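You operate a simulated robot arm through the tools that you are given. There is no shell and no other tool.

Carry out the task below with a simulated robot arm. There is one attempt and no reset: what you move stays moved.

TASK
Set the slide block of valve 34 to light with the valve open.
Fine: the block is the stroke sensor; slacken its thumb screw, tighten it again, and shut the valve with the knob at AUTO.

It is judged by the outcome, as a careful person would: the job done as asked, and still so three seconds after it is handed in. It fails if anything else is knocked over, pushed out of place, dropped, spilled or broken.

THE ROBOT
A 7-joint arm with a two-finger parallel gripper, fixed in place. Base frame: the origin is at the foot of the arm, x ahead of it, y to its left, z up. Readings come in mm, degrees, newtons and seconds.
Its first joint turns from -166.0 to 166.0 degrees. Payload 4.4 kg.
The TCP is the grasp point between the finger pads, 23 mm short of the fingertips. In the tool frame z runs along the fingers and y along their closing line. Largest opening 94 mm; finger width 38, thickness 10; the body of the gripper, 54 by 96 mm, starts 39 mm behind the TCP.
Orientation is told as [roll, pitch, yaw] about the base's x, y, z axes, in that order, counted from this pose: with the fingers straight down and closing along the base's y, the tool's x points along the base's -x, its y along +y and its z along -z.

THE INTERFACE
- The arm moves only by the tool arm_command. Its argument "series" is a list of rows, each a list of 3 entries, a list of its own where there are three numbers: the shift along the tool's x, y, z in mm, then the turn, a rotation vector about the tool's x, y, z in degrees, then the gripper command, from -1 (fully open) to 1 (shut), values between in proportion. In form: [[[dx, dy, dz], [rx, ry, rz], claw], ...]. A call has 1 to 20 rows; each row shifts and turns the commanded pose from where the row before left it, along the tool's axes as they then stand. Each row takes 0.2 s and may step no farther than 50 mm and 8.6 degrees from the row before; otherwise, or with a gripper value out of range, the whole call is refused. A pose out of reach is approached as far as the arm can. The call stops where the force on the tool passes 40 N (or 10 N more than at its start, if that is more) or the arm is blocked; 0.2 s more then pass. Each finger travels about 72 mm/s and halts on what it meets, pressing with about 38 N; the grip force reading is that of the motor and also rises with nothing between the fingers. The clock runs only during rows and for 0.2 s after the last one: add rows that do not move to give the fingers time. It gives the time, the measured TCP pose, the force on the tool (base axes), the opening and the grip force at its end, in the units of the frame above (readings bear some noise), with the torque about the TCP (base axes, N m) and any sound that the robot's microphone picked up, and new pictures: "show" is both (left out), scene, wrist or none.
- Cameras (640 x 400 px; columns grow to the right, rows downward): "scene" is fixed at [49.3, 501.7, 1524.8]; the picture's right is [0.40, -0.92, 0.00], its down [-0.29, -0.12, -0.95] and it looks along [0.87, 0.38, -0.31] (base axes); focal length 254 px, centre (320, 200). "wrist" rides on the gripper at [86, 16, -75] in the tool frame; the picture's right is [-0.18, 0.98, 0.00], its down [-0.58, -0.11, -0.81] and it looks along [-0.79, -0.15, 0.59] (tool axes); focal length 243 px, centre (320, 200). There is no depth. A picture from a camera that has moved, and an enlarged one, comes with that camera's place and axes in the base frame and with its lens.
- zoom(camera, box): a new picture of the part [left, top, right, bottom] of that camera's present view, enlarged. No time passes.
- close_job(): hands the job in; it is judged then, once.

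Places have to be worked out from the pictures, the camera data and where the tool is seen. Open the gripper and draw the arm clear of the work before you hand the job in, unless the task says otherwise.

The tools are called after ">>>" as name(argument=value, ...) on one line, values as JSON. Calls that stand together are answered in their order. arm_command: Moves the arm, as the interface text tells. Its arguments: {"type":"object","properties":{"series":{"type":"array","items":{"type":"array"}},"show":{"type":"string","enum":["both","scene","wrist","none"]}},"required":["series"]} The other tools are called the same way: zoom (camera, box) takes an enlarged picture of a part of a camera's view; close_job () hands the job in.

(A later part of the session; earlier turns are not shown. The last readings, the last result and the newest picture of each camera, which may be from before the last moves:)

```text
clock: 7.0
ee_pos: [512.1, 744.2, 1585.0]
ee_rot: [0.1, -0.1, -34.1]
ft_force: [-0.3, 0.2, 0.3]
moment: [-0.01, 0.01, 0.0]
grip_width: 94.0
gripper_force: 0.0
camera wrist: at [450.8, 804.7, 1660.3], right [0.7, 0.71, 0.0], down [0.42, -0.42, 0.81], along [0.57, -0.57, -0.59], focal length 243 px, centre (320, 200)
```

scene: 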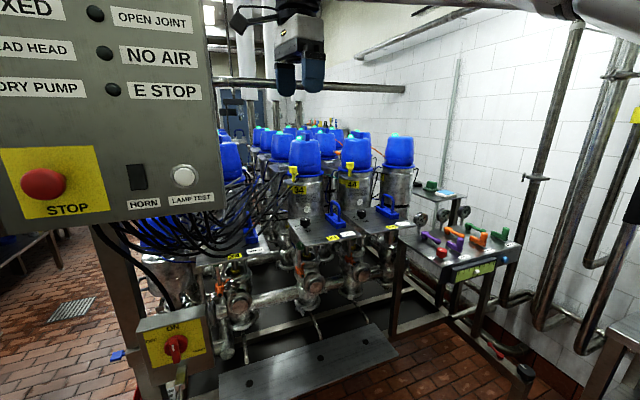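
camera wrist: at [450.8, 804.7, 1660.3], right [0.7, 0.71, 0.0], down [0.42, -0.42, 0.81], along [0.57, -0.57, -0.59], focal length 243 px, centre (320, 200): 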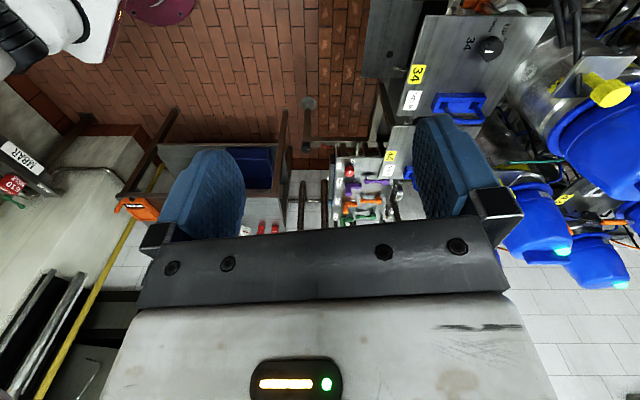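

The yaw works so far, and panel 34 is visible from a new angle at upper right. Zooming there.

>>> zoom(camera="wrist", box=[440, 10, 560, 90])

>>> zoom(camera="wrist", box=[465, 25, 515, 70])

>>> zoom(camera="wrist", box=[320, 140, 420, 220])

>>> zoom(camera="wrist", box=[500, 40, 640, 140])

```text
5.00 times, centred on (500, 50) of wrist
camera zoom: at [450.8, 804.7, 1660.3], right [0.7, 0.71, 0.0], down [0.42, -0.42, 0.81], along [0.57, -0.57, -0.59], focal length 1213 px, centre (-580, 950)
```

zoom: 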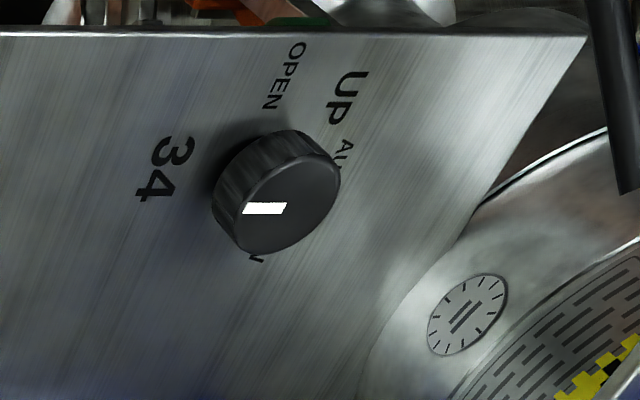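

```text
8.89 times, centred on (490, 48) of wrist
camera zoom: at [450.8, 804.7, 1660.3], right [0.7, 0.71, 0.0], down [0.42, -0.42, 0.81], along [0.57, -0.57, -0.59], focal length 2157 px, centre (-1191, 1556)
```

zoom: 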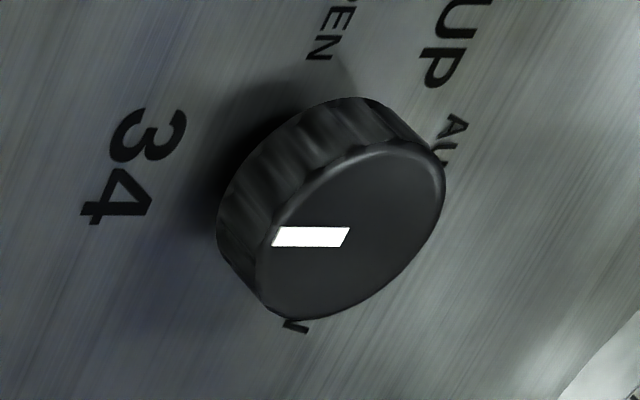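

```text
5.00 times, centred on (370, 180) of wrist
camera zoom: at [450.8, 804.7, 1660.3], right [0.7, 0.71, 0.0], down [0.42, -0.42, 0.81], along [0.57, -0.57, -0.59], focal length 1213 px, centre (70, 300)
```

zoom: 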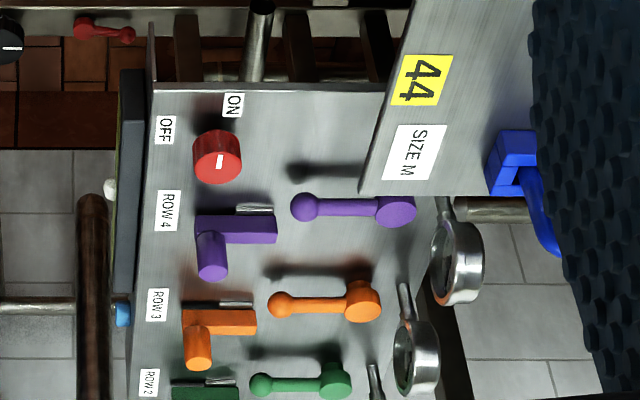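

```text
4.00 times, centred on (570, 90) of wrist
camera zoom: at [450.8, 804.7, 1660.3], right [0.7, 0.71, 0.0], down [0.42, -0.42, 0.81], along [0.57, -0.57, -0.59], focal length 970 px, centre (-680, 640)
```

zoom: 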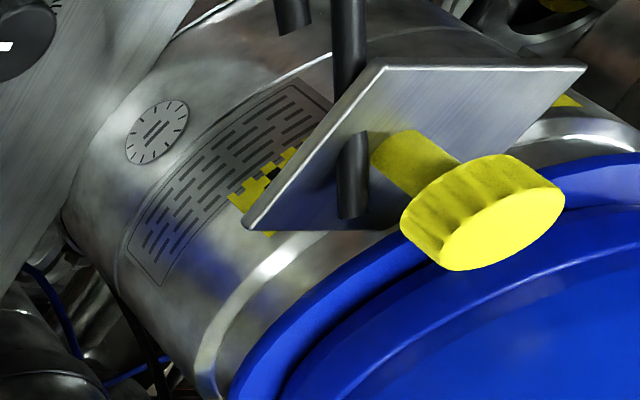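

Continuing the yaw for the remaining ~112° so that the camera ends up on the far side, to become the top side when I tilt outward.

>>> arm_command(series=[[[0, 0, 0], [0, 0, 8.5], -1], [[0, 0, 0], [0, 0, 8.5], -1], [[0, 0, 0], [0, 0, 8.5], -1], [[0, 0, 0], [0, 0, 8.5], -1], [[0, 0, 0], [0, 0, 8.5], -1], [[0, 0, 0], [0, 0, 8.5], -1], [[0, 0, 0], [0, 0, 8.5], -1], [[0, 0, 0], [0, 0, 8.5], -1], [[0, 0, 0], [0, 0, 8.5], -1], [[0, 0, 0], [0, 0, 8.5], -1], [[0, 0, 0], [0, 0, 8.5], -1], [[0, 0, 0], [0, 0, 8.5], -1], [[0, 0, 0], [0, 0, 8.5], -1], [[0, 0, 0], [0, 0, 0], -1]], show="both")

```text
clock: 10.0
ee_pos: [513.2, 743.2, 1586.6]
ee_rot: [-0.1, -0.1, -116.0]
ft_force: [-0.6, 1.1, -1.0]
moment: [-0.01, 0.0, 0.0]
grip_width: 94.2
gripper_force: 0.0
out of reach, approached as far as the arm can: row 10, 11, 12, 13
camera wrist: at [566.1, 813.6, 1660.4], right [0.8, -0.6, 0.0], down [-0.35, -0.47, 0.81], along [-0.48, -0.65, -0.59], focal length 243 px, centre (320, 200)
```

scene: 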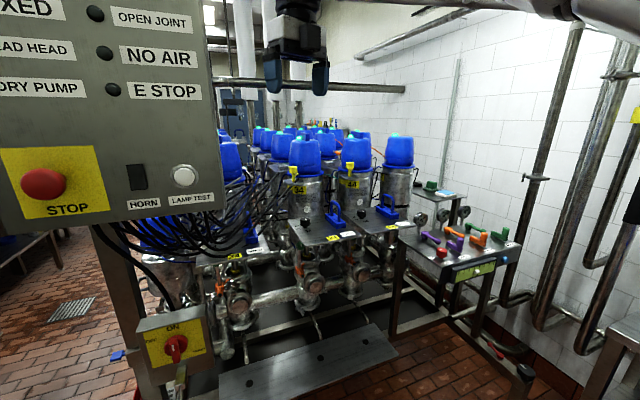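
wrist: 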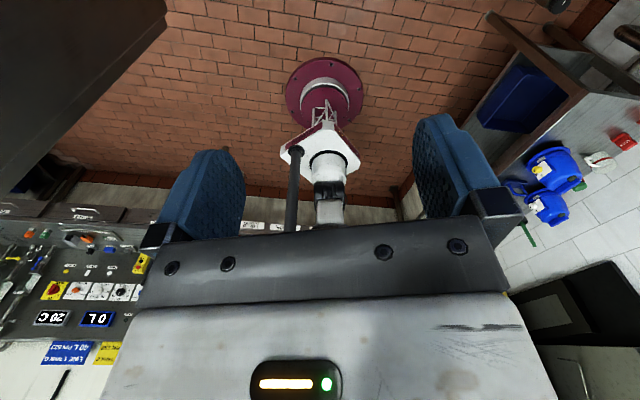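

The wrist joint stops at yaw −116°, so flipping this way is out; I'll rotate back (the other direction has more room). First I unwind the yaw in place.

>>> arm_command(series=[[[0, 0, 0], [0, 0, -8.5], -1], [[0, 0, 0], [0, 0, -8.5], -1], [[0, 0, 0], [0, 0, -8.5], -1], [[0, 0, 0], [0, 0, -8.5], -1], [[0, 0, 0], [0, 0, -8.5], -1], [[0, 0, 0], [0, 0, -8.5], -1], [[0, 0, 0], [0, 0, -8.5], -1], [[0, 0, 0], [0, 0, -8.5], -1], [[0, 0, 0], [0, 0, -8.5], -1], [[0, 0, 0], [0, 0, -8.5], -1], [[0, 0, 0], [0, 0, -8.5], -1], [[0, 0, 0], [0, 0, -8.5], -1], [[0, 0, 0], [0, 0, -8.5], -1], [[0, 0, 0], [0, 0, -8.5], -1], [[0, 0, 0], [0, 0, -8.5], -1], [[0, 0, 0], [0, 0, -8.5], -1], [[0, 0, 0], [0, 0, -8.5], -1], [[0, 0, 0], [0, 0, -8.5], -1], [[0, 0, 0], [0, 0, 0], -1]], show="none")

```text
clock: 14.0
ee_pos: [511.6, 742.8, 1586.8]
ee_rot: [0.0, 0.1, 37.1]
ft_force: [-0.6, 1.6, -0.4]
moment: [0.02, -0.02, 0.02]
grip_width: 93.9
gripper_force: 0.0
```

The commanded pose did follow the clamp, so yaw is now 37°. I'll descend in the free space in front of the panels to about (540, 690, 1200), then tilt so the wrist camera looks horizontally under panel 34.

>>> arm_command(series=[[[1, -6, 40], [0, 0, 0], -1], [[1, -6, 40], [0, 0, 0], -1], [[1, -6, 40], [0, 0, 0], -1], [[1, -6, 40], [0, 0, 0], -1], [[1, -6, 40], [0, 0, 0], -1], [[1, -6, 40], [0, 0, 0], -1], [[1, -6, 40], [0, 0, 0], -1], [[1, -6, 40], [0, 0, 0], -1], [[1, -6, 40], [0, 0, 0], -1], [[1, -6, 40], [0, 0, 0], -1], [[0, 0, 0], [0, 0, 0], -1]], show="both")

```text
clock: 16.4
ee_pos: [541.2, 689.8, 1183.6]
ee_rot: [0.0, 0.0, 36.9]
ft_force: [-0.1, 0.2, 0.3]
moment: [0.01, 0.0, -0.02]
grip_width: 93.9
gripper_force: 0.1
camera wrist: at [462.1, 649.2, 1258.7], right [-0.45, 0.9, 0.0], down [0.53, 0.26, 0.81], along [0.72, 0.36, -0.59], focal length 243 px, centre (320, 200)
```

scene: 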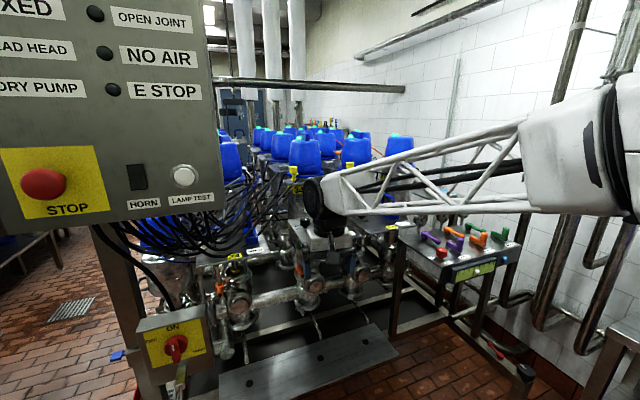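
wrist: 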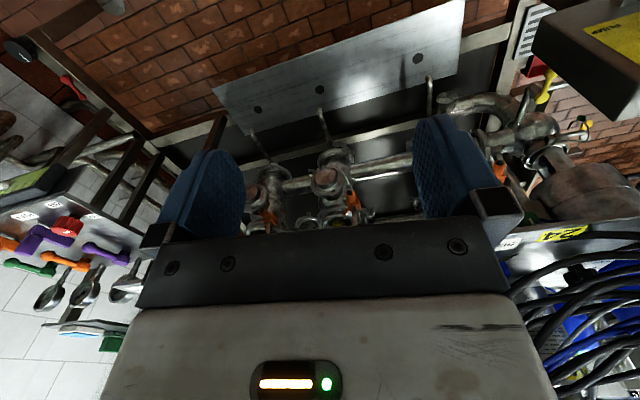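

Nothing touched. Now I'll yaw 13° more, tilt the tool outward ~42°, and advance along the fingers to about (690, 780, 1000), staying in front of the panel's front edge, so the camera looks horizontally at the rail and block.

>>> arm_command(series=[[[0, 0, 0], [0, 0, -6.5], -1], [[0, 0, 0], [0, 0, -6.5], -1], [[0, 0, 0], [0, -8.5, 0], -1], [[0, 0, 0], [0, -8.5, 0], -1], [[0, 0, 0], [0, -8.5, 0], -1], [[0, 0, 0], [0, -8.5, 0], -1], [[0, 0, 0], [0, -8.5, 0], -1], [[0.5, -9.4, 41], [0, 0, 0], -1], [[0.5, -9.4, 41], [0, 0, 0], -1], [[0.5, -9.4, 41], [0, 0, 0], -1], [[0.5, -9.4, 41], [0, 0, 0], -1], [[0, 0, 0], [0, 0, 0], -1]], show="both")

```text
clock: 19.0
ee_pos: [641.6, 749.9, 1062.8]
ee_rot: [0.0, -42.4, 50.1]
ft_force: [-0.2, 0.2, -0.6]
moment: [-0.01, 0.0, 0.0]
grip_width: 94.1
gripper_force: 0.0
camera wrist: at [556.5, 671.9, 1059.5], right [-0.67, 0.74, 0.12], down [0.01, -0.16, 0.99], along [0.75, 0.66, 0.1], focal length 243 px, centre (320, 200)
```

scene: 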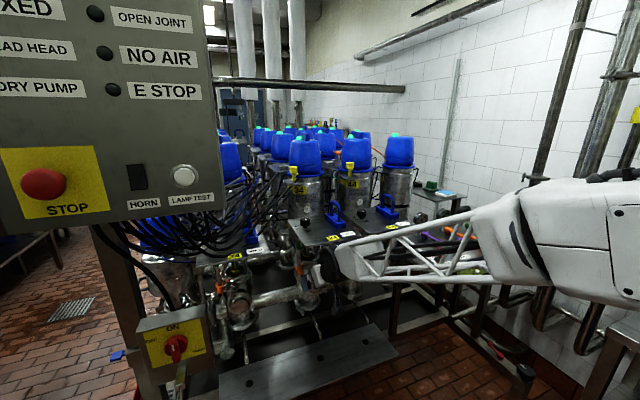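
wrist: 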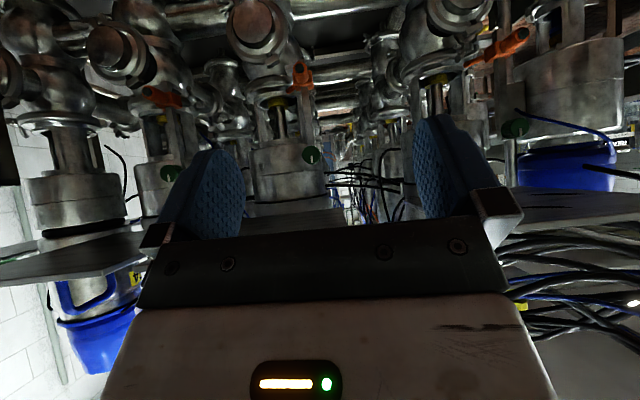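

Now the rail assembly of valve 34 is in view (upside-down) between the fingers: orange block, stem with yellow collar, green knob. Zooming in.

>>> zoom(camera="wrist", box=[250, 50, 350, 220])

>>> zoom(camera="wrist", box=[270, 50, 330, 100])

>>> zoom(camera="wrist", box=[285, 135, 335, 175])

>>> zoom(camera="wrist", box=[130, 70, 230, 200])

>>> zoom(camera="wrist", box=[420, 10, 560, 150])

```text
2.35 times, centred on (300, 135) of wrist
camera zoom: at [556.5, 671.9, 1059.5], right [-0.67, 0.74, 0.12], down [0.01, -0.16, 0.99], along [0.75, 0.66, 0.1], focal length 571 px, centre (367, 353)
```

zoom: 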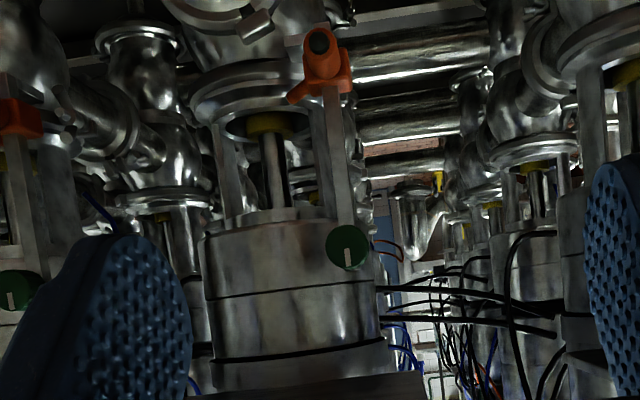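

```text
8.00 times, centred on (300, 75) of wrist
camera zoom: at [556.5, 671.9, 1059.5], right [-0.67, 0.74, 0.12], down [0.01, -0.16, 0.99], along [0.75, 0.66, 0.1], focal length 1941 px, centre (480, 1200)
```

zoom: 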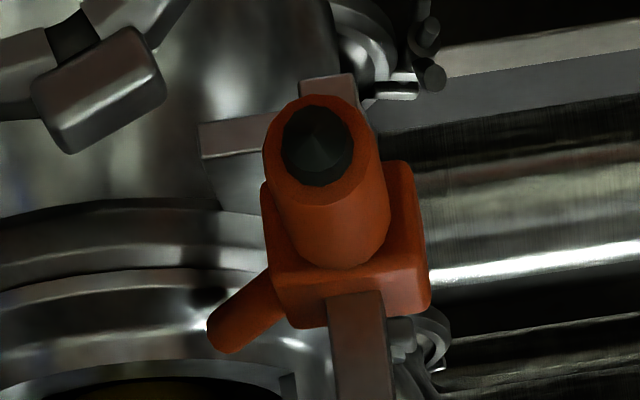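

```text
10.00 times, centred on (310, 155) of wrist
camera zoom: at [556.5, 671.9, 1059.5], right [-0.67, 0.74, 0.12], down [0.01, -0.16, 0.99], along [0.75, 0.66, 0.1], focal length 2426 px, centre (420, 650)
```

zoom: 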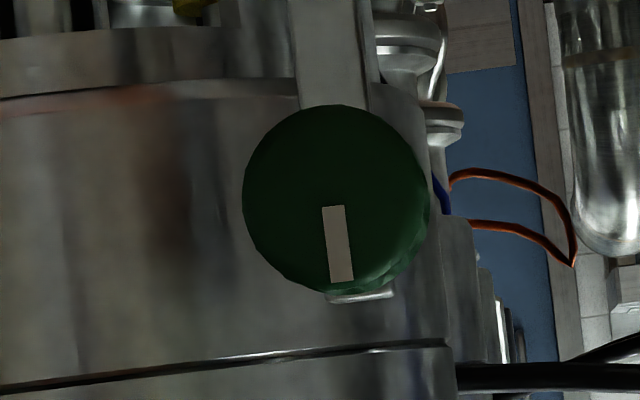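

```text
3.08 times, centred on (180, 135) of wrist
camera zoom: at [556.5, 671.9, 1059.5], right [-0.67, 0.74, 0.12], down [0.01, -0.16, 0.99], along [0.75, 0.66, 0.1], focal length 746 px, centre (751, 400)
```

zoom: 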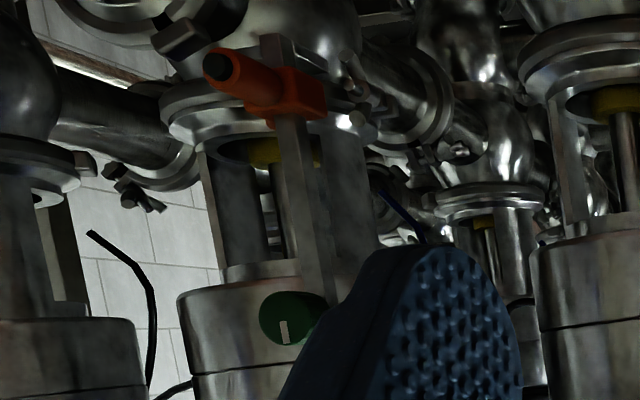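

```text
2.86 times, centred on (490, 80) of wrist
camera zoom: at [556.5, 671.9, 1059.5], right [-0.67, 0.74, 0.12], down [0.01, -0.16, 0.99], along [0.75, 0.66, 0.1], focal length 693 px, centre (-166, 543)
```

zoom: 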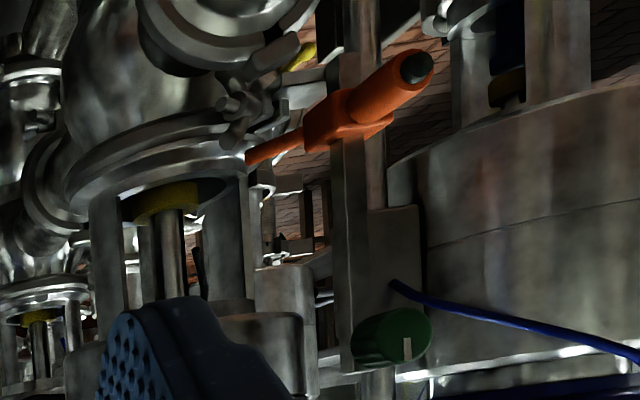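

This settles the parts: the orange block with an unlit lens rides the vertical rail beside the stem, and the green knob (white mark pointing up) at the rail's top must be its thumb screw. To read the panel labels from above I want the camera on the upper side, so I'll back off 80 mm and roll the tool about its own axis the positive way.

>>> arm_command(series=[[[0, 0, -40], [0, 0, 0], -1], [[0, 0, -40], [0, 0, 0], -1], [[0, 0, 0], [0, 0, -8.5], -1], [[0, 0, 0], [0, 0, -8.5], -1], [[0, 0, 0], [0, 0, -8.5], -1], [[0, 0, 0], [0, 0, -8.5], -1], [[0, 0, 0], [0, 0, -8.5], -1], [[0, 0, 0], [0, 0, -8.5], -1], [[0, 0, 0], [0, 0, -8.5], -1], [[0, 0, 0], [0, 0, -8.5], -1], [[0, 0, 0], [0, 0, -8.5], -1], [[0, 0, 0], [0, 0, -8.5], -1], [[0, 0, 0], [0, 0, 0], -1]], show="both")

```text
clock: 21.8
ee_pos: [605.6, 707.3, 1123.0]
ee_rot: [-42.4, -3.3, 136.4]
ft_force: [-0.7, -0.6, 0.3]
moment: [0.01, -0.03, 0.01]
grip_width: 94.0
gripper_force: 0.1
camera wrist: at [627.6, 600.5, 1162.0], right [-0.66, -0.37, -0.65], down [-0.71, 0.04, 0.7], along [-0.24, 0.93, -0.29], focal length 243 px, centre (320, 200)
```

scene: 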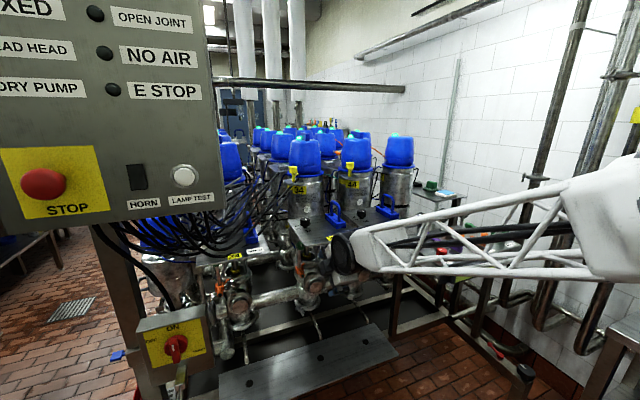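
wrist: 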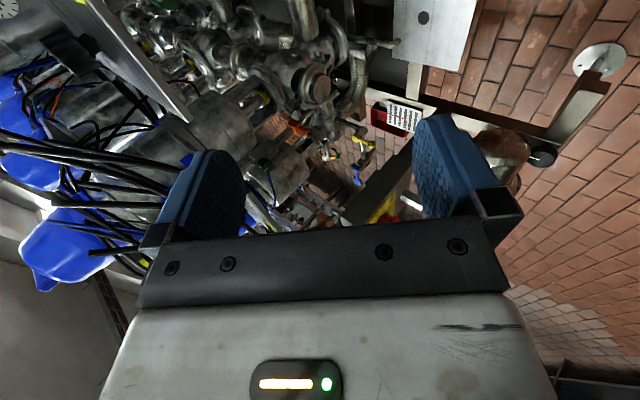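

85° of roll done with no limit. Continuing another ~80°.

>>> arm_command(series=[[[0, 0, 0], [0, 0, -8.5], -1], [[0, 0, 0], [0, 0, -8.5], -1], [[0, 0, 0], [0, 0, -8.5], -1], [[0, 0, 0], [0, 0, -8.5], -1], [[0, 0, 0], [0, 0, -8.5], -1], [[0, 0, 0], [0, 0, -8.5], -1], [[0, 0, 0], [0, 0, -8.5], -1], [[0, 0, 0], [0, 0, -8.5], -1], [[0, 0, 0], [0, 0, -8.5], -1], [[0, 0, 0], [0, 0, -8.5], -1], [[0, 0, 0], [0, 0, 0], -1]], show="both")

```text
clock: 24.2
ee_pos: [605.2, 707.6, 1123.1]
ee_rot: [-8.9, 41.7, -143.2]
ft_force: [-0.2, 0.5, 0.5]
moment: [-0.03, -0.02, 0.0]
grip_width: 94.1
gripper_force: 0.1
camera wrist: at [636.5, 695.0, 1232.9], right [0.55, -0.8, -0.24], down [-0.77, -0.6, 0.22], along [-0.32, 0.06, -0.95], focal length 243 px, centre (320, 200)
```

scene: 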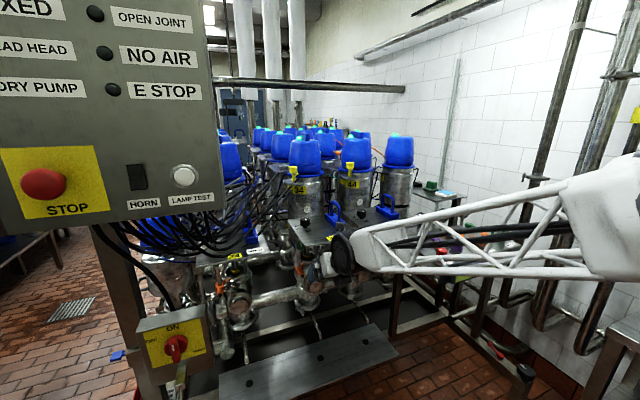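
wrist: 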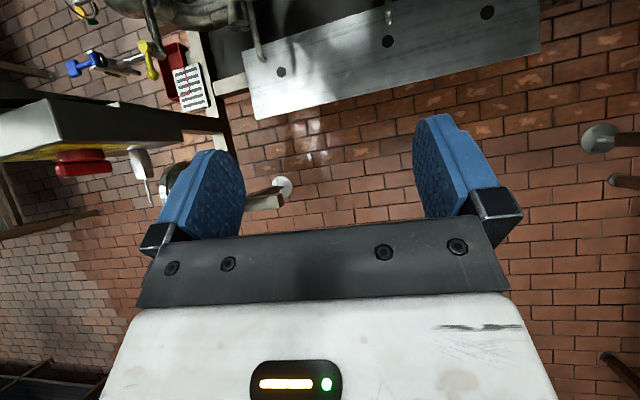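

Roll of 170° reached without hitting a limit, and the camera is now on top looking down. I'll finish the last 10° of roll and raise the fingers to ~57° from vertical (positive turn about tool y).

>>> arm_command(series=[[[0, 0, 0], [0, 0, -5], -1], [[0, 0, 0], [0, 0, -5], -1], [[0, 0, 0], [0, 7.5, 0], -1], [[0, 0, 0], [0, 7.5, 0], -1], [[0, 0, 0], [0, 0, 0], -1]], show="both")

```text
clock: 25.4
ee_pos: [606.4, 710.5, 1126.1]
ee_rot: [0.2, 55.8, -129.9]
ft_force: [0.3, -0.4, -3.9]
moment: [0.15, -0.13, -0.06]
grip_width: 94.0
gripper_force: 0.1
out of reach, approached as far as the arm can: row 4
camera wrist: at [611.2, 687.9, 1239.6], right [0.69, -0.71, -0.15], down [-0.72, -0.69, -0.03], along [-0.09, 0.13, -0.99], focal length 243 px, centre (320, 200)
```

scene: 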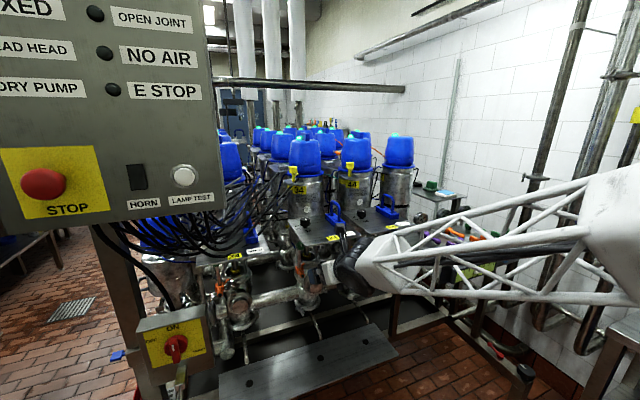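
wrist: 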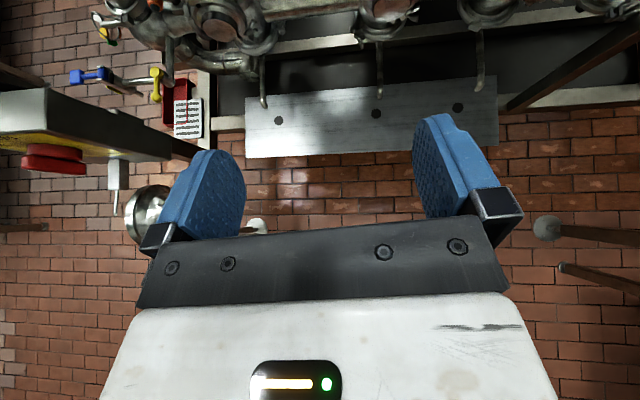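

The camera is now above the fingers, looking straight down. I'll rise to z≈1290 and then move forward over the front of panel 34 for a top view of the knob.

>>> arm_command(series=[[[34, 0, -23], [0, 0, 0], -1], [[34, 0, -23], [0, 0, 0], -1], [[34, 0, -23], [0, 0, 0], -1], [[34, 0, -23], [0, 0, 0], -1], [[25, 6.5, 36.8], [0, 0, 0], -1], [[25, 6.5, 36.8], [0, 0, 0], -1], [[25, 6.5, 36.8], [0, 0, 0], -1], [[0, 0, 0], [0, 0, 0], -1]], show="both")

```text
clock: 27.2
ee_pos: [640.6, 752.4, 1273.5]
ee_rot: [0.5, 57.7, -130.1]
ft_force: [-0.3, 0.2, -0.6]
moment: [-0.02, -0.01, 0.0]
grip_width: 94.0
gripper_force: 0.0
out of reach, approached as far as the arm can: row 5, 6, 7
camera wrist: at [643.0, 728.9, 1386.3], right [0.68, -0.71, -0.15], down [-0.73, -0.68, -0.06], along [-0.06, 0.15, -0.99], focal length 243 px, centre (320, 200)
```

scene: 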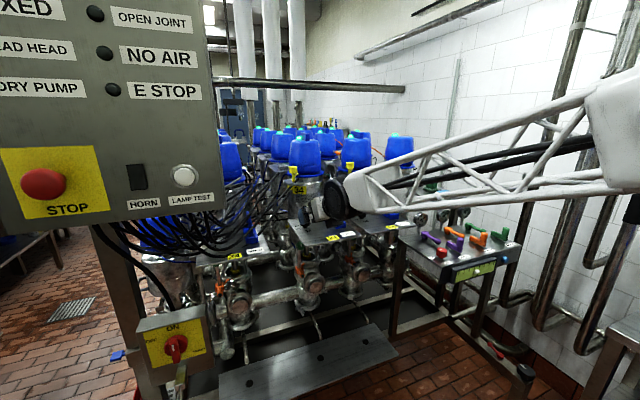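
wrist: 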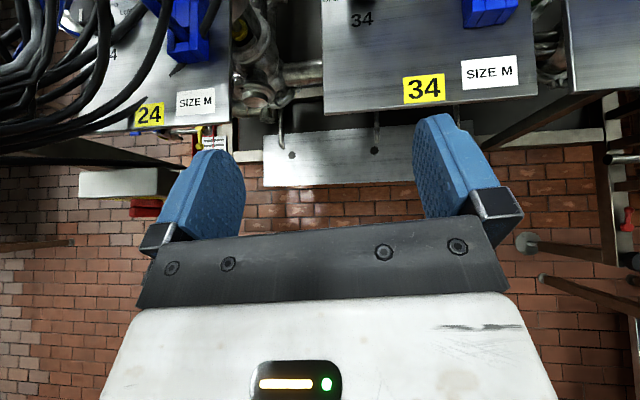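

Forward motion is blocked by a joint limit rather than distance, likely the last joint near its end. I'll swing the tool's bearing from 50° to about 25° (turn about the vertical), which relaxes it, and then try forward again.

>>> arm_command(series=[[[0, 0, 0], [-7.1, 0, 4.5], -1], [[0, 0, 0], [-7.1, 0, 4.5], -1], [[0, 0, 0], [-7.1, 0, 4.5], -1], [[0, 0, 0], [0, 0, 0], -1]], show="wrist")

```text
clock: 28.2
ee_pos: [641.2, 750.8, 1271.7]
ee_rot: [0.1, 57.7, -155.2]
ft_force: [-0.5, 0.3, -1.0]
moment: [-0.01, -0.02, 0.01]
grip_width: 93.9
gripper_force: 0.1
camera wrist: at [633.0, 728.8, 1385.0], right [0.32, -0.93, -0.15], down [-0.95, -0.32, -0.06], along [0.01, 0.16, -0.99], focal length 243 px, centre (320, 200)
```

wrist: 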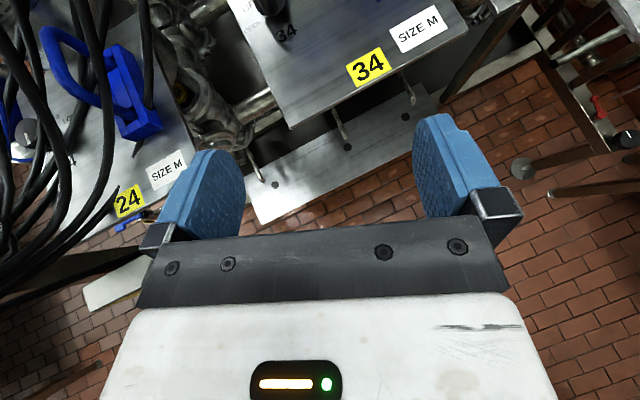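

Good; bearing is now 25° with everything calm. I'll advance about 70 mm toward the knob, keeping an eye on the cables to the left.

>>> arm_command(series=[[[17.6, -9.3, 27.8], [0, 0, 0], -1], [[17.6, -9.3, 27.8], [0, 0, 0], -1], [[0, 0, 0], [0, 0, 0], -1]], show="both")

```text
clock: 29.0
ee_pos: [691.5, 799.3, 1271.6]
ee_rot: [0.2, 57.5, -155.1]
ft_force: [0.8, -0.6, 0.3]
moment: [0.02, 0.01, -0.01]
grip_width: 94.1
gripper_force: 0.1
camera wrist: at [685.0, 775.2, 1385.3], right [0.32, -0.93, -0.15], down [-0.95, -0.32, -0.06], along [0.0, 0.16, -0.99], focal length 243 px, centre (320, 200)
```

scene: 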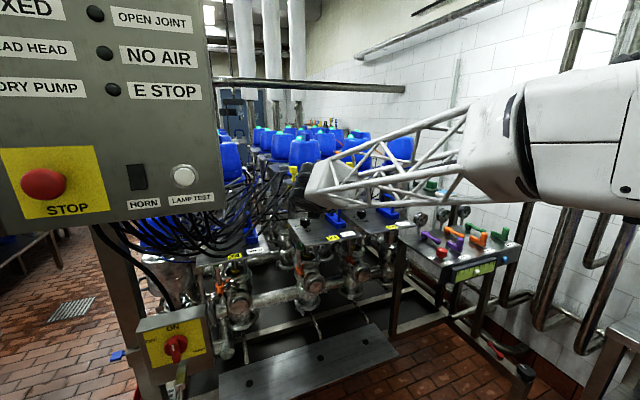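
wrist: 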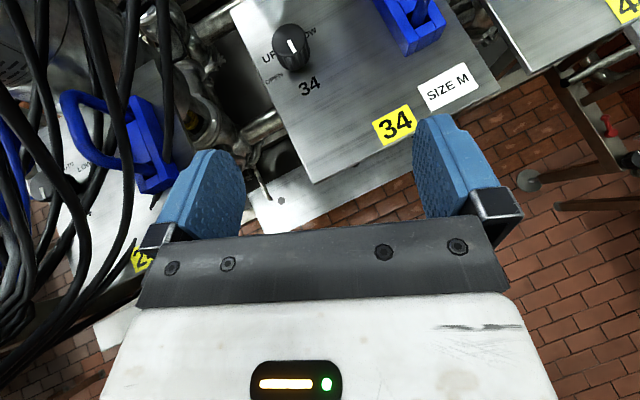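

The reach is good here. Zooming on knob 34 from above and on the cables at the left.

>>> zoom(camera="wrist", box=[250, 10, 340, 100])

>>> zoom(camera="wrist", box=[0, 0, 240, 240])

>>> zoom(camera="scene", box=[240, 140, 380, 240])

```text
4.44 times, centred on (295, 55) of wrist
camera zoom: at [685.0, 775.2, 1385.3], right [0.32, -0.93, -0.15], down [-0.95, -0.32, -0.06], along [0.0, 0.16, -0.99], focal length 1078 px, centre (431, 844)
```

zoom: 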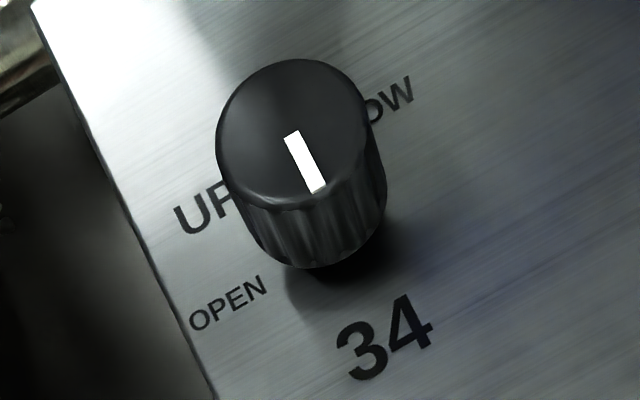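

```text
1.67 times, centred on (120, 120) of wrist
camera zoom: at [685.0, 775.2, 1385.3], right [0.32, -0.93, -0.15], down [-0.95, -0.32, -0.06], along [0.0, 0.16, -0.99], focal length 404 px, centre (653, 333)
```

zoom: 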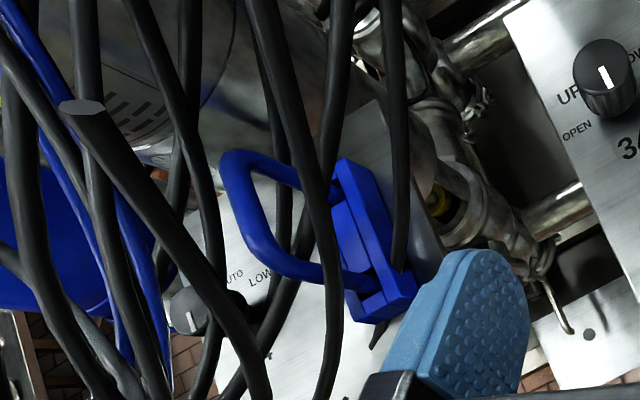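

```text
4.00 times, centred on (310, 190) of scene
camera zoom: at [49.3, 501.7, 1524.8], right [0.4, -0.92, 0.0], down [-0.29, -0.12, -0.95], along [0.87, 0.38, -0.31], focal length 1015 px, centre (360, 240)
```

zoom: 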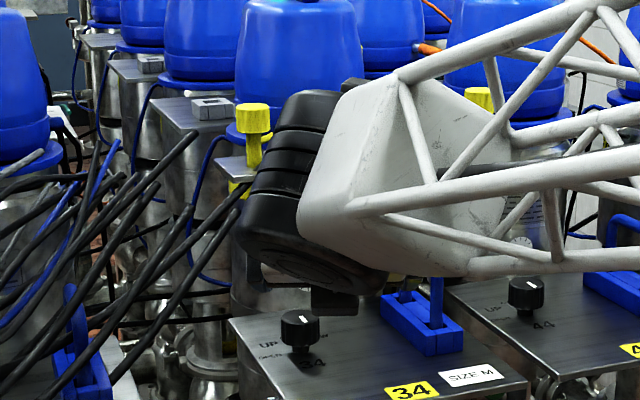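

The labels read OPEN / UP / AUTO / LOW around the knob, but the white bar points away from AUTO toward "34". I'll look more finely at the knob shape and at knob 24 for comparison.

>>> zoom(camera="wrist", box=[265, 15, 325, 75])

>>> zoom(camera="wrist", box=[30, 150, 110, 220])

>>> zoom(camera="scene", box=[296, 212, 326, 234])

>>> zoom(camera="scene", box=[420, 240, 460, 270])

>>> zoom(camera="scene", box=[135, 310, 215, 370])

```text
6.67 times, centred on (295, 45) of wrist
camera zoom: at [685.0, 775.2, 1385.3], right [0.32, -0.93, -0.15], down [-0.95, -0.32, -0.06], along [0.0, 0.16, -0.99], focal length 1618 px, centre (487, 1233)
```

zoom: 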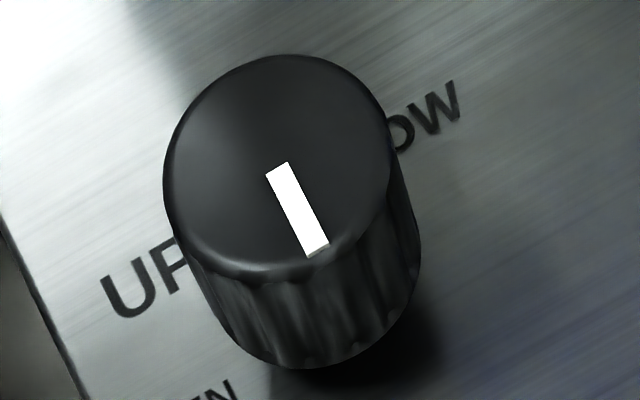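

```text
5.71 times, centred on (70, 185) of wrist
camera zoom: at [685.0, 775.2, 1385.3], right [0.32, -0.93, -0.15], down [-0.95, -0.32, -0.06], along [0.0, 0.16, -0.99], focal length 1386 px, centre (1749, 286)
```

zoom: 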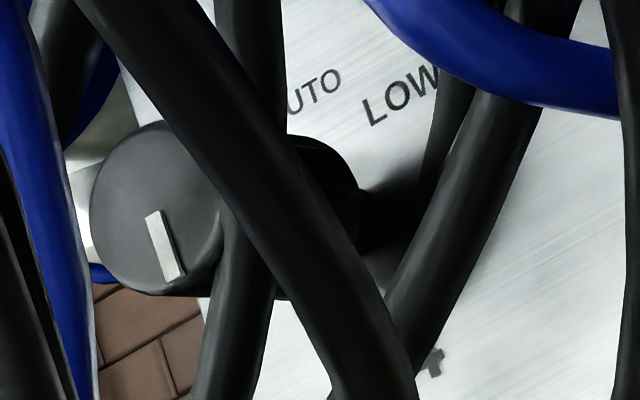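

```text
16.00 times, centred on (311, 223) of scene
camera zoom: at [49.3, 501.7, 1524.8], right [0.4, -0.92, 0.0], down [-0.29, -0.12, -0.95], along [0.87, 0.38, -0.31], focal length 4059 px, centre (464, -168)
```

zoom: 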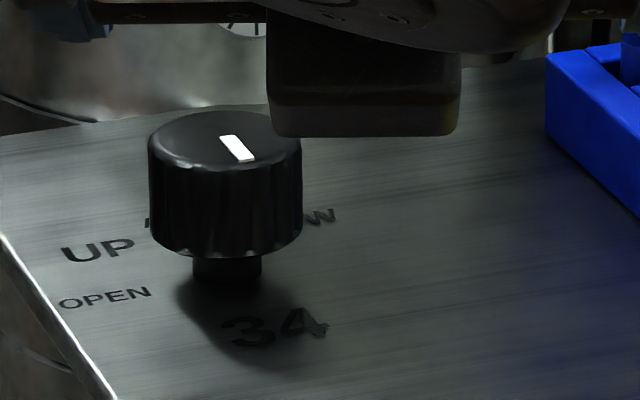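

```text
13.33 times, centred on (440, 255) of scene
camera zoom: at [49.3, 501.7, 1524.8], right [0.4, -0.92, 0.0], down [-0.29, -0.12, -0.95], along [0.87, 0.38, -0.31], focal length 3383 px, centre (-1280, -533)
```

zoom: 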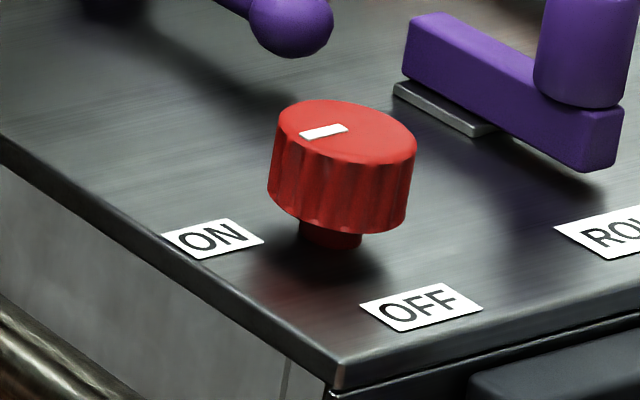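

```text
6.67 times, centred on (175, 340) of scene
camera zoom: at [49.3, 501.7, 1524.8], right [0.4, -0.92, 0.0], down [-0.29, -0.12, -0.95], along [0.87, 0.38, -0.31], focal length 1691 px, centre (1287, -733)
```

zoom: 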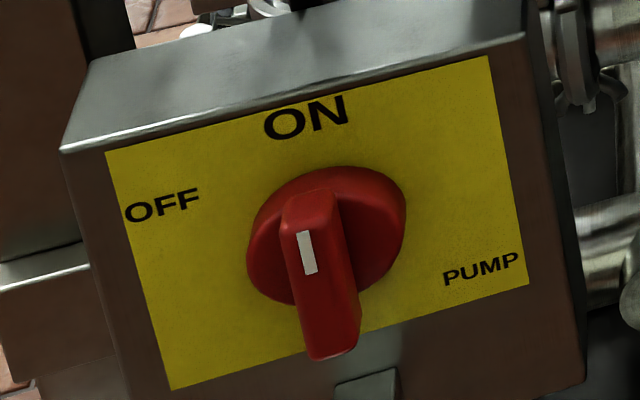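

The labels OPEN, UP, AUTO, LOW sit about 51° apart (bearings ≈152°, 101°, 50°, −1°) and all the neighbouring knobs stand alike, exactly opposite AUTO, so they are probably at AUTO with the bar on the tail side; I'll verify that by the response. To turn the knob I want a steep, unflipped grip, so I back off and roll the tool back.

>>> arm_command(series=[[[0, 0, -40], [0, 0, 0], -1], [[0, 0, -40], [0, 0, 0], -1], [[0, 0, 0], [0, 0, 8.5], -1], [[0, 0, 0], [0, 0, 8.5], -1], [[0, 0, 0], [0, 0, 8.5], -1], [[0, 0, 0], [0, 0, 8.5], -1], [[0, 0, 0], [0, 0, 8.5], -1], [[0, 0, 0], [0, 0, 8.5], -1], [[0, 0, 0], [0, 0, 8.5], -1], [[0, 0, 0], [0, 0, 8.5], -1], [[0, 0, 0], [0, 0, 8.5], -1], [[0, 0, 0], [0, 0, 8.5], -1], [[0, 0, 0], [0, 0, 8.5], -1], [[0, 0, 0], [0, 0, 8.5], -1], [[0, 0, 0], [0, 0, 8.5], -1], [[0, 0, 0], [0, 0, 8.5], -1], [[0, 0, 0], [0, 0, 8.5], -1], [[0, 0, 0], [0, 0, 8.5], -1], [[0, 0, 0], [0, 0, 8.5], -1]], show="scene")

```text
clock: 33.0
ee_pos: [629.6, 767.9, 1313.0]
ee_rot: [-42.4, -43.4, 77.8]
ft_force: [-0.4, -0.5, -0.2]
moment: [0.01, -0.01, 0.01]
grip_width: 94.0
gripper_force: 0.1
```

scene: 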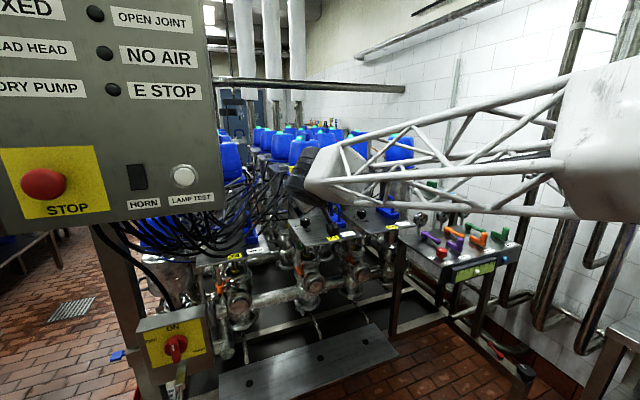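

144° of the roll is undone. I'll finish the roll (35.5° more) and then bring the tool to about 28° from vertical.

>>> arm_command(series=[[[0, 0, 0], [0, 0, 8.5], -1], [[0, 0, 0], [0, 0, 8.5], -1], [[0, 0, 0], [0, 0, 8.5], -1], [[0, 0, 0], [0, 0, 8.5], -1], [[0, 0, 0], [0, 0, 1.5], -1], [[0, 0, 0], [0, 7.4, 0], -1], [[0, 0, 0], [0, 7.4, 0], -1], [[0, 0, 0], [0, 7.4, 0], -1], [[0, 0, 0], [0, 7.4, 0], -1], [[0, 0, 0], [0, 0, 0], -1]], show="both")

```text
clock: 35.2
ee_pos: [630.9, 766.7, 1312.7]
ee_rot: [-0.1, -27.8, 24.8]
ft_force: [-0.5, -0.8, -0.4]
moment: [-0.01, -0.01, 0.0]
grip_width: 94.2
gripper_force: 0.0
camera wrist: at [523.9, 733.7, 1339.0], right [-0.26, 0.96, 0.08], down [0.17, -0.04, 0.98], along [0.95, 0.27, -0.15], focal length 243 px, centre (320, 200)
```

scene: 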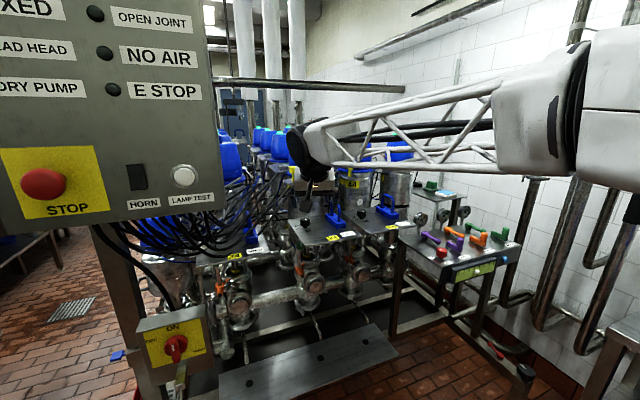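
wrist: 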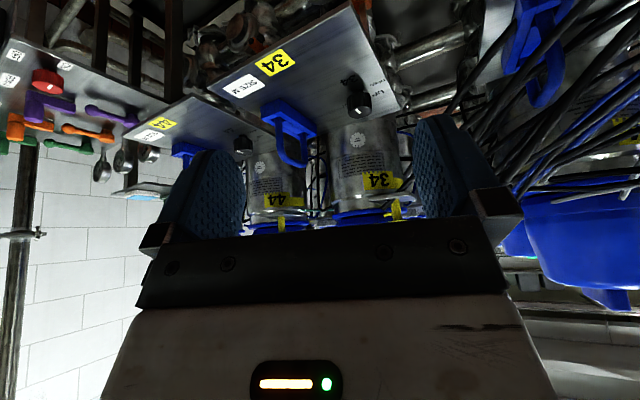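

Tool is at 28° tilt, bearing 25°. Before going in I check the cable ends near the left of knob 34 from this viewpoint.

>>> zoom(camera="wrist", box=[330, 60, 480, 220])

>>> zoom(camera="scene", box=[250, 150, 340, 240])

```text
2.50 times, centred on (405, 140) of wrist
camera zoom: at [523.9, 733.7, 1339.0], right [-0.26, 0.96, 0.08], down [0.17, -0.04, 0.98], along [0.95, 0.27, -0.15], focal length 606 px, centre (108, 350)
```

zoom: 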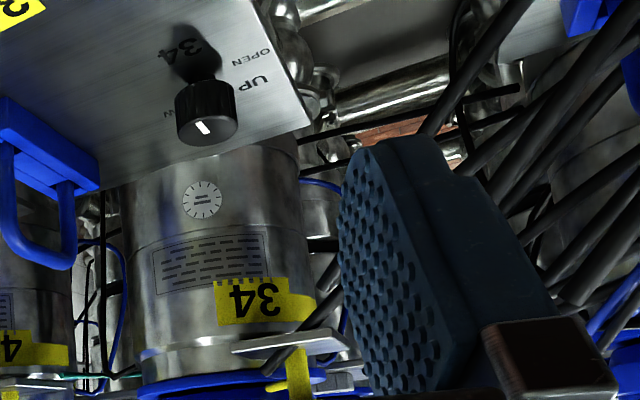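

```text
4.44 times, centred on (295, 195) of scene
camera zoom: at [49.3, 501.7, 1524.8], right [0.4, -0.92, 0.0], down [-0.29, -0.12, -0.95], along [0.87, 0.38, -0.31], focal length 1128 px, centre (431, 222)
```

zoom: 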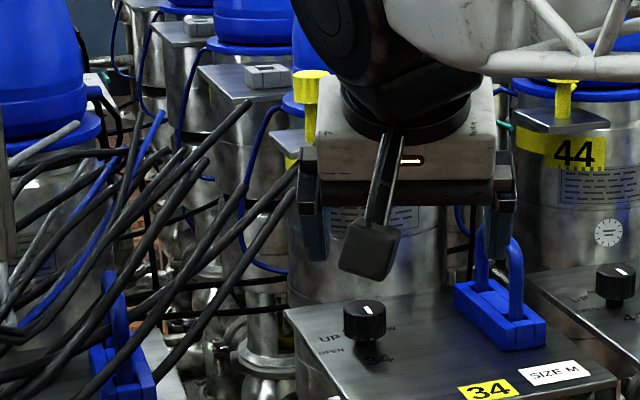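

The cable to valve 34's plate triangulates to about 128 mm left of the knob at panel height, so there is room. I'll narrow the fingers to ~59 mm and advance two-thirds of the way to a hover above the knob.

>>> arm_command(series=[[[-25.3, 5.7, 31.2], [0, 0, 0], -0.25], [[-25.3, 5.7, 31.2], [0, 0, 0], -0.25], [[-25.3, 5.7, 31.2], [0, 0, 0], -0.25], [[-25.3, 5.7, 31.2], [0, 0, 0], -0.25], [[0, 0, 0], [0, 0, 0], -0.25]], show="both")

```text
clock: 36.4
ee_pos: [757.0, 850.5, 1251.8]
ee_rot: [-0.1, -27.9, 24.9]
ft_force: [-0.1, 0.1, 0.1]
moment: [0.0, -0.02, 0.02]
grip_width: 58.7
gripper_force: 0.1
camera wrist: at [649.3, 818.6, 1276.0], right [-0.26, 0.96, 0.08], down [0.17, -0.04, 0.98], along [0.95, 0.28, -0.15], focal length 243 px, centre (320, 200)
```

scene: 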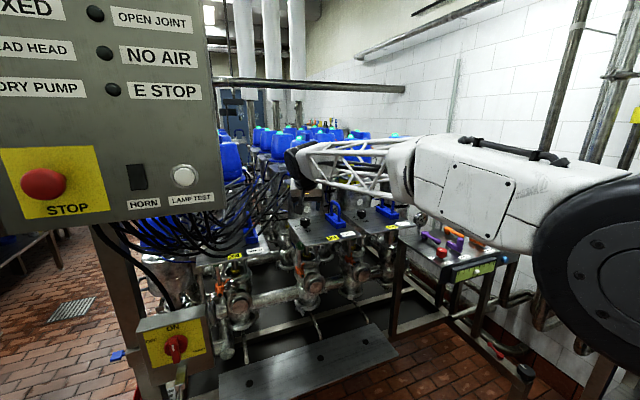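
wrist: 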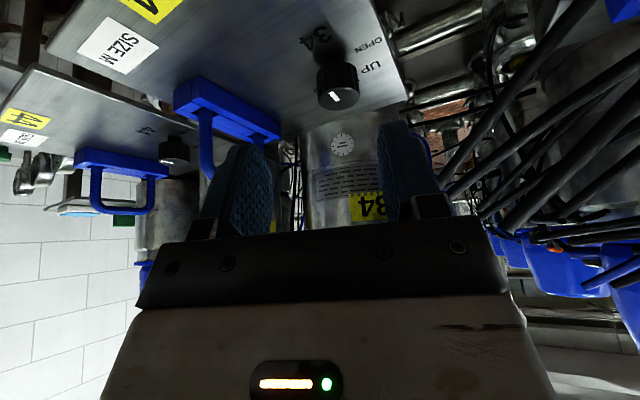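

Fingers are at ~59 mm and straddle the knob's line of sight. Zooming on the knob for a precise fix.

>>> zoom(camera="wrist", box=[290, 30, 400, 120])

>>> zoom(camera="scene", box=[280, 170, 350, 240])

```text
4.44 times, centred on (345, 75) of wrist
camera zoom: at [649.3, 818.6, 1276.0], right [-0.26, 0.96, 0.08], down [0.17, -0.04, 0.98], along [0.95, 0.28, -0.15], focal length 1078 px, centre (209, 756)
```

zoom: 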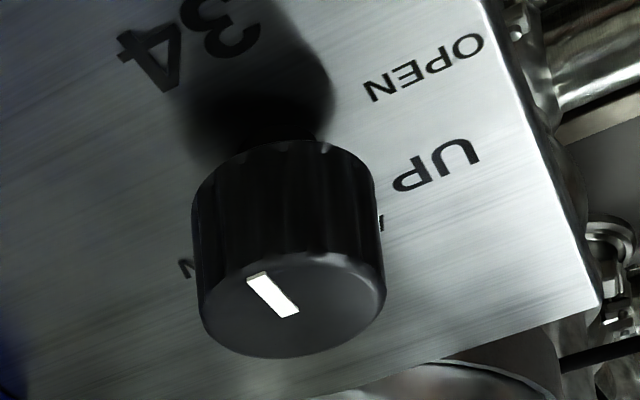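

```text
5.71 times, centred on (315, 205) of scene
camera zoom: at [49.3, 501.7, 1524.8], right [0.4, -0.92, 0.0], down [-0.29, -0.12, -0.95], along [0.87, 0.38, -0.31], focal length 1450 px, centre (349, 171)
```

zoom: 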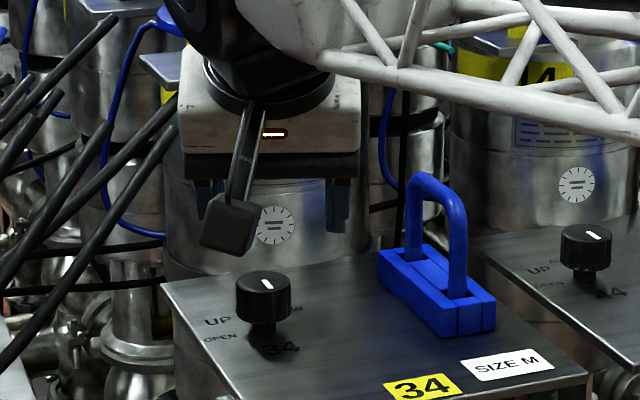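

The knob axis fixes at (820, 891) with top at 1167. I'll move to the hover 50 mm above the grip height and check.

>>> arm_command(series=[[[-23.5, 5.4, 31.5], [0, 0, 0], -0.25], [[-23.5, 5.4, 31.5], [0, 0, 0], -0.25], [[0, 0, 0], [0, 0, 0], -0.25]], show="both")

```text
clock: 37.2
ee_pos: [816.9, 890.6, 1218.3]
ee_rot: [-0.1, -27.9, 24.8]
ft_force: [0.2, 0.5, -1.2]
moment: [0.01, -0.02, -0.01]
grip_width: 58.4
gripper_force: 0.0
camera wrist: at [709.3, 858.2, 1243.0], right [-0.26, 0.96, 0.08], down [0.17, -0.04, 0.98], along [0.95, 0.27, -0.15], focal length 243 px, centre (320, 200)
```

scene: 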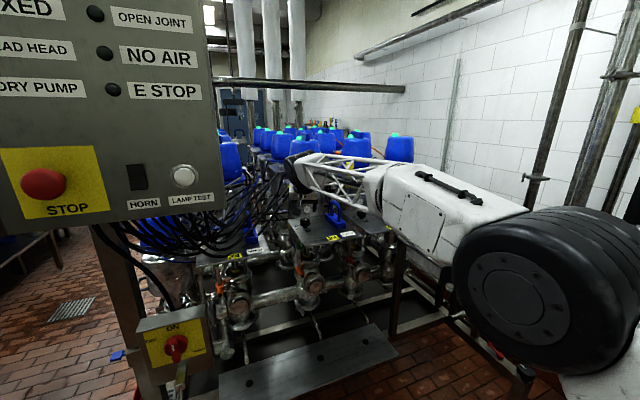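
wrist: 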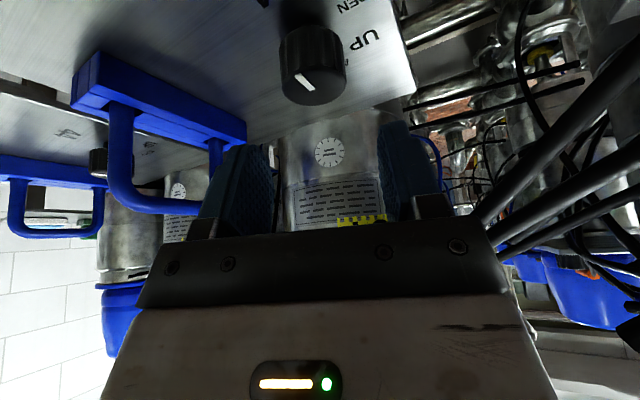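

The knob's top sits right on the predicted spot (≈(311, 85) px) for a centred grip. Descending 50 mm straight down with fingers still open around it.

>>> arm_command(series=[[[7.8, 0, 14.7], [0, 0, 0], -0.25], [[7.8, 0, 14.7], [0, 0, 0], -0.25], [[7.7, 0, 14.8], [0, 0, 0], -0.25], [[0, 0, 0], [0, 0, 0], -0.25]], show="both")

```text
clock: 38.2
ee_pos: [815.2, 890.3, 1168.2]
ee_rot: [-0.1, -27.9, 25.0]
ft_force: [0.1, -0.1, 0.7]
moment: [-0.01, 0.01, -0.01]
grip_width: 58.9
gripper_force: 0.0
camera wrist: at [708.8, 857.4, 1193.5], right [-0.26, 0.96, 0.08], down [0.17, -0.04, 0.98], along [0.95, 0.28, -0.15], focal length 243 px, centre (320, 200)
```

scene: 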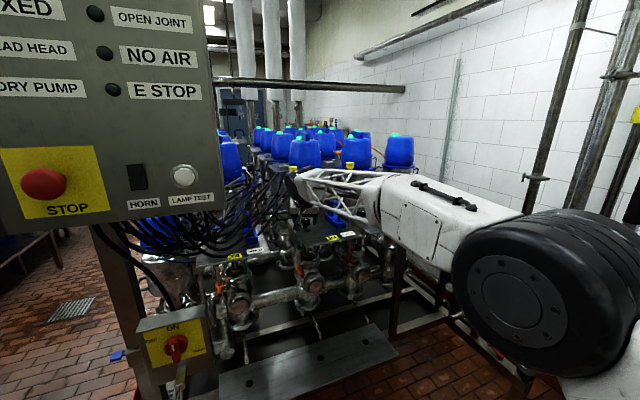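
wrist: 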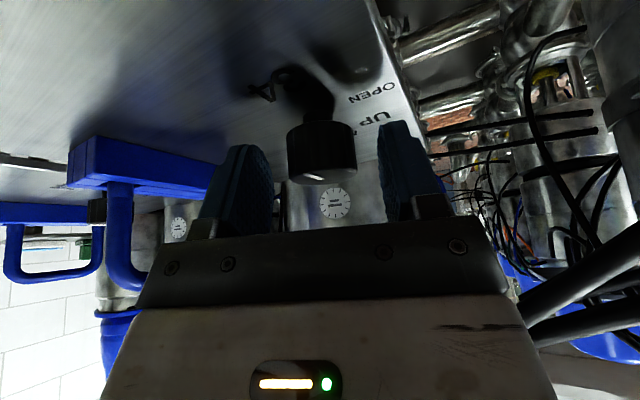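

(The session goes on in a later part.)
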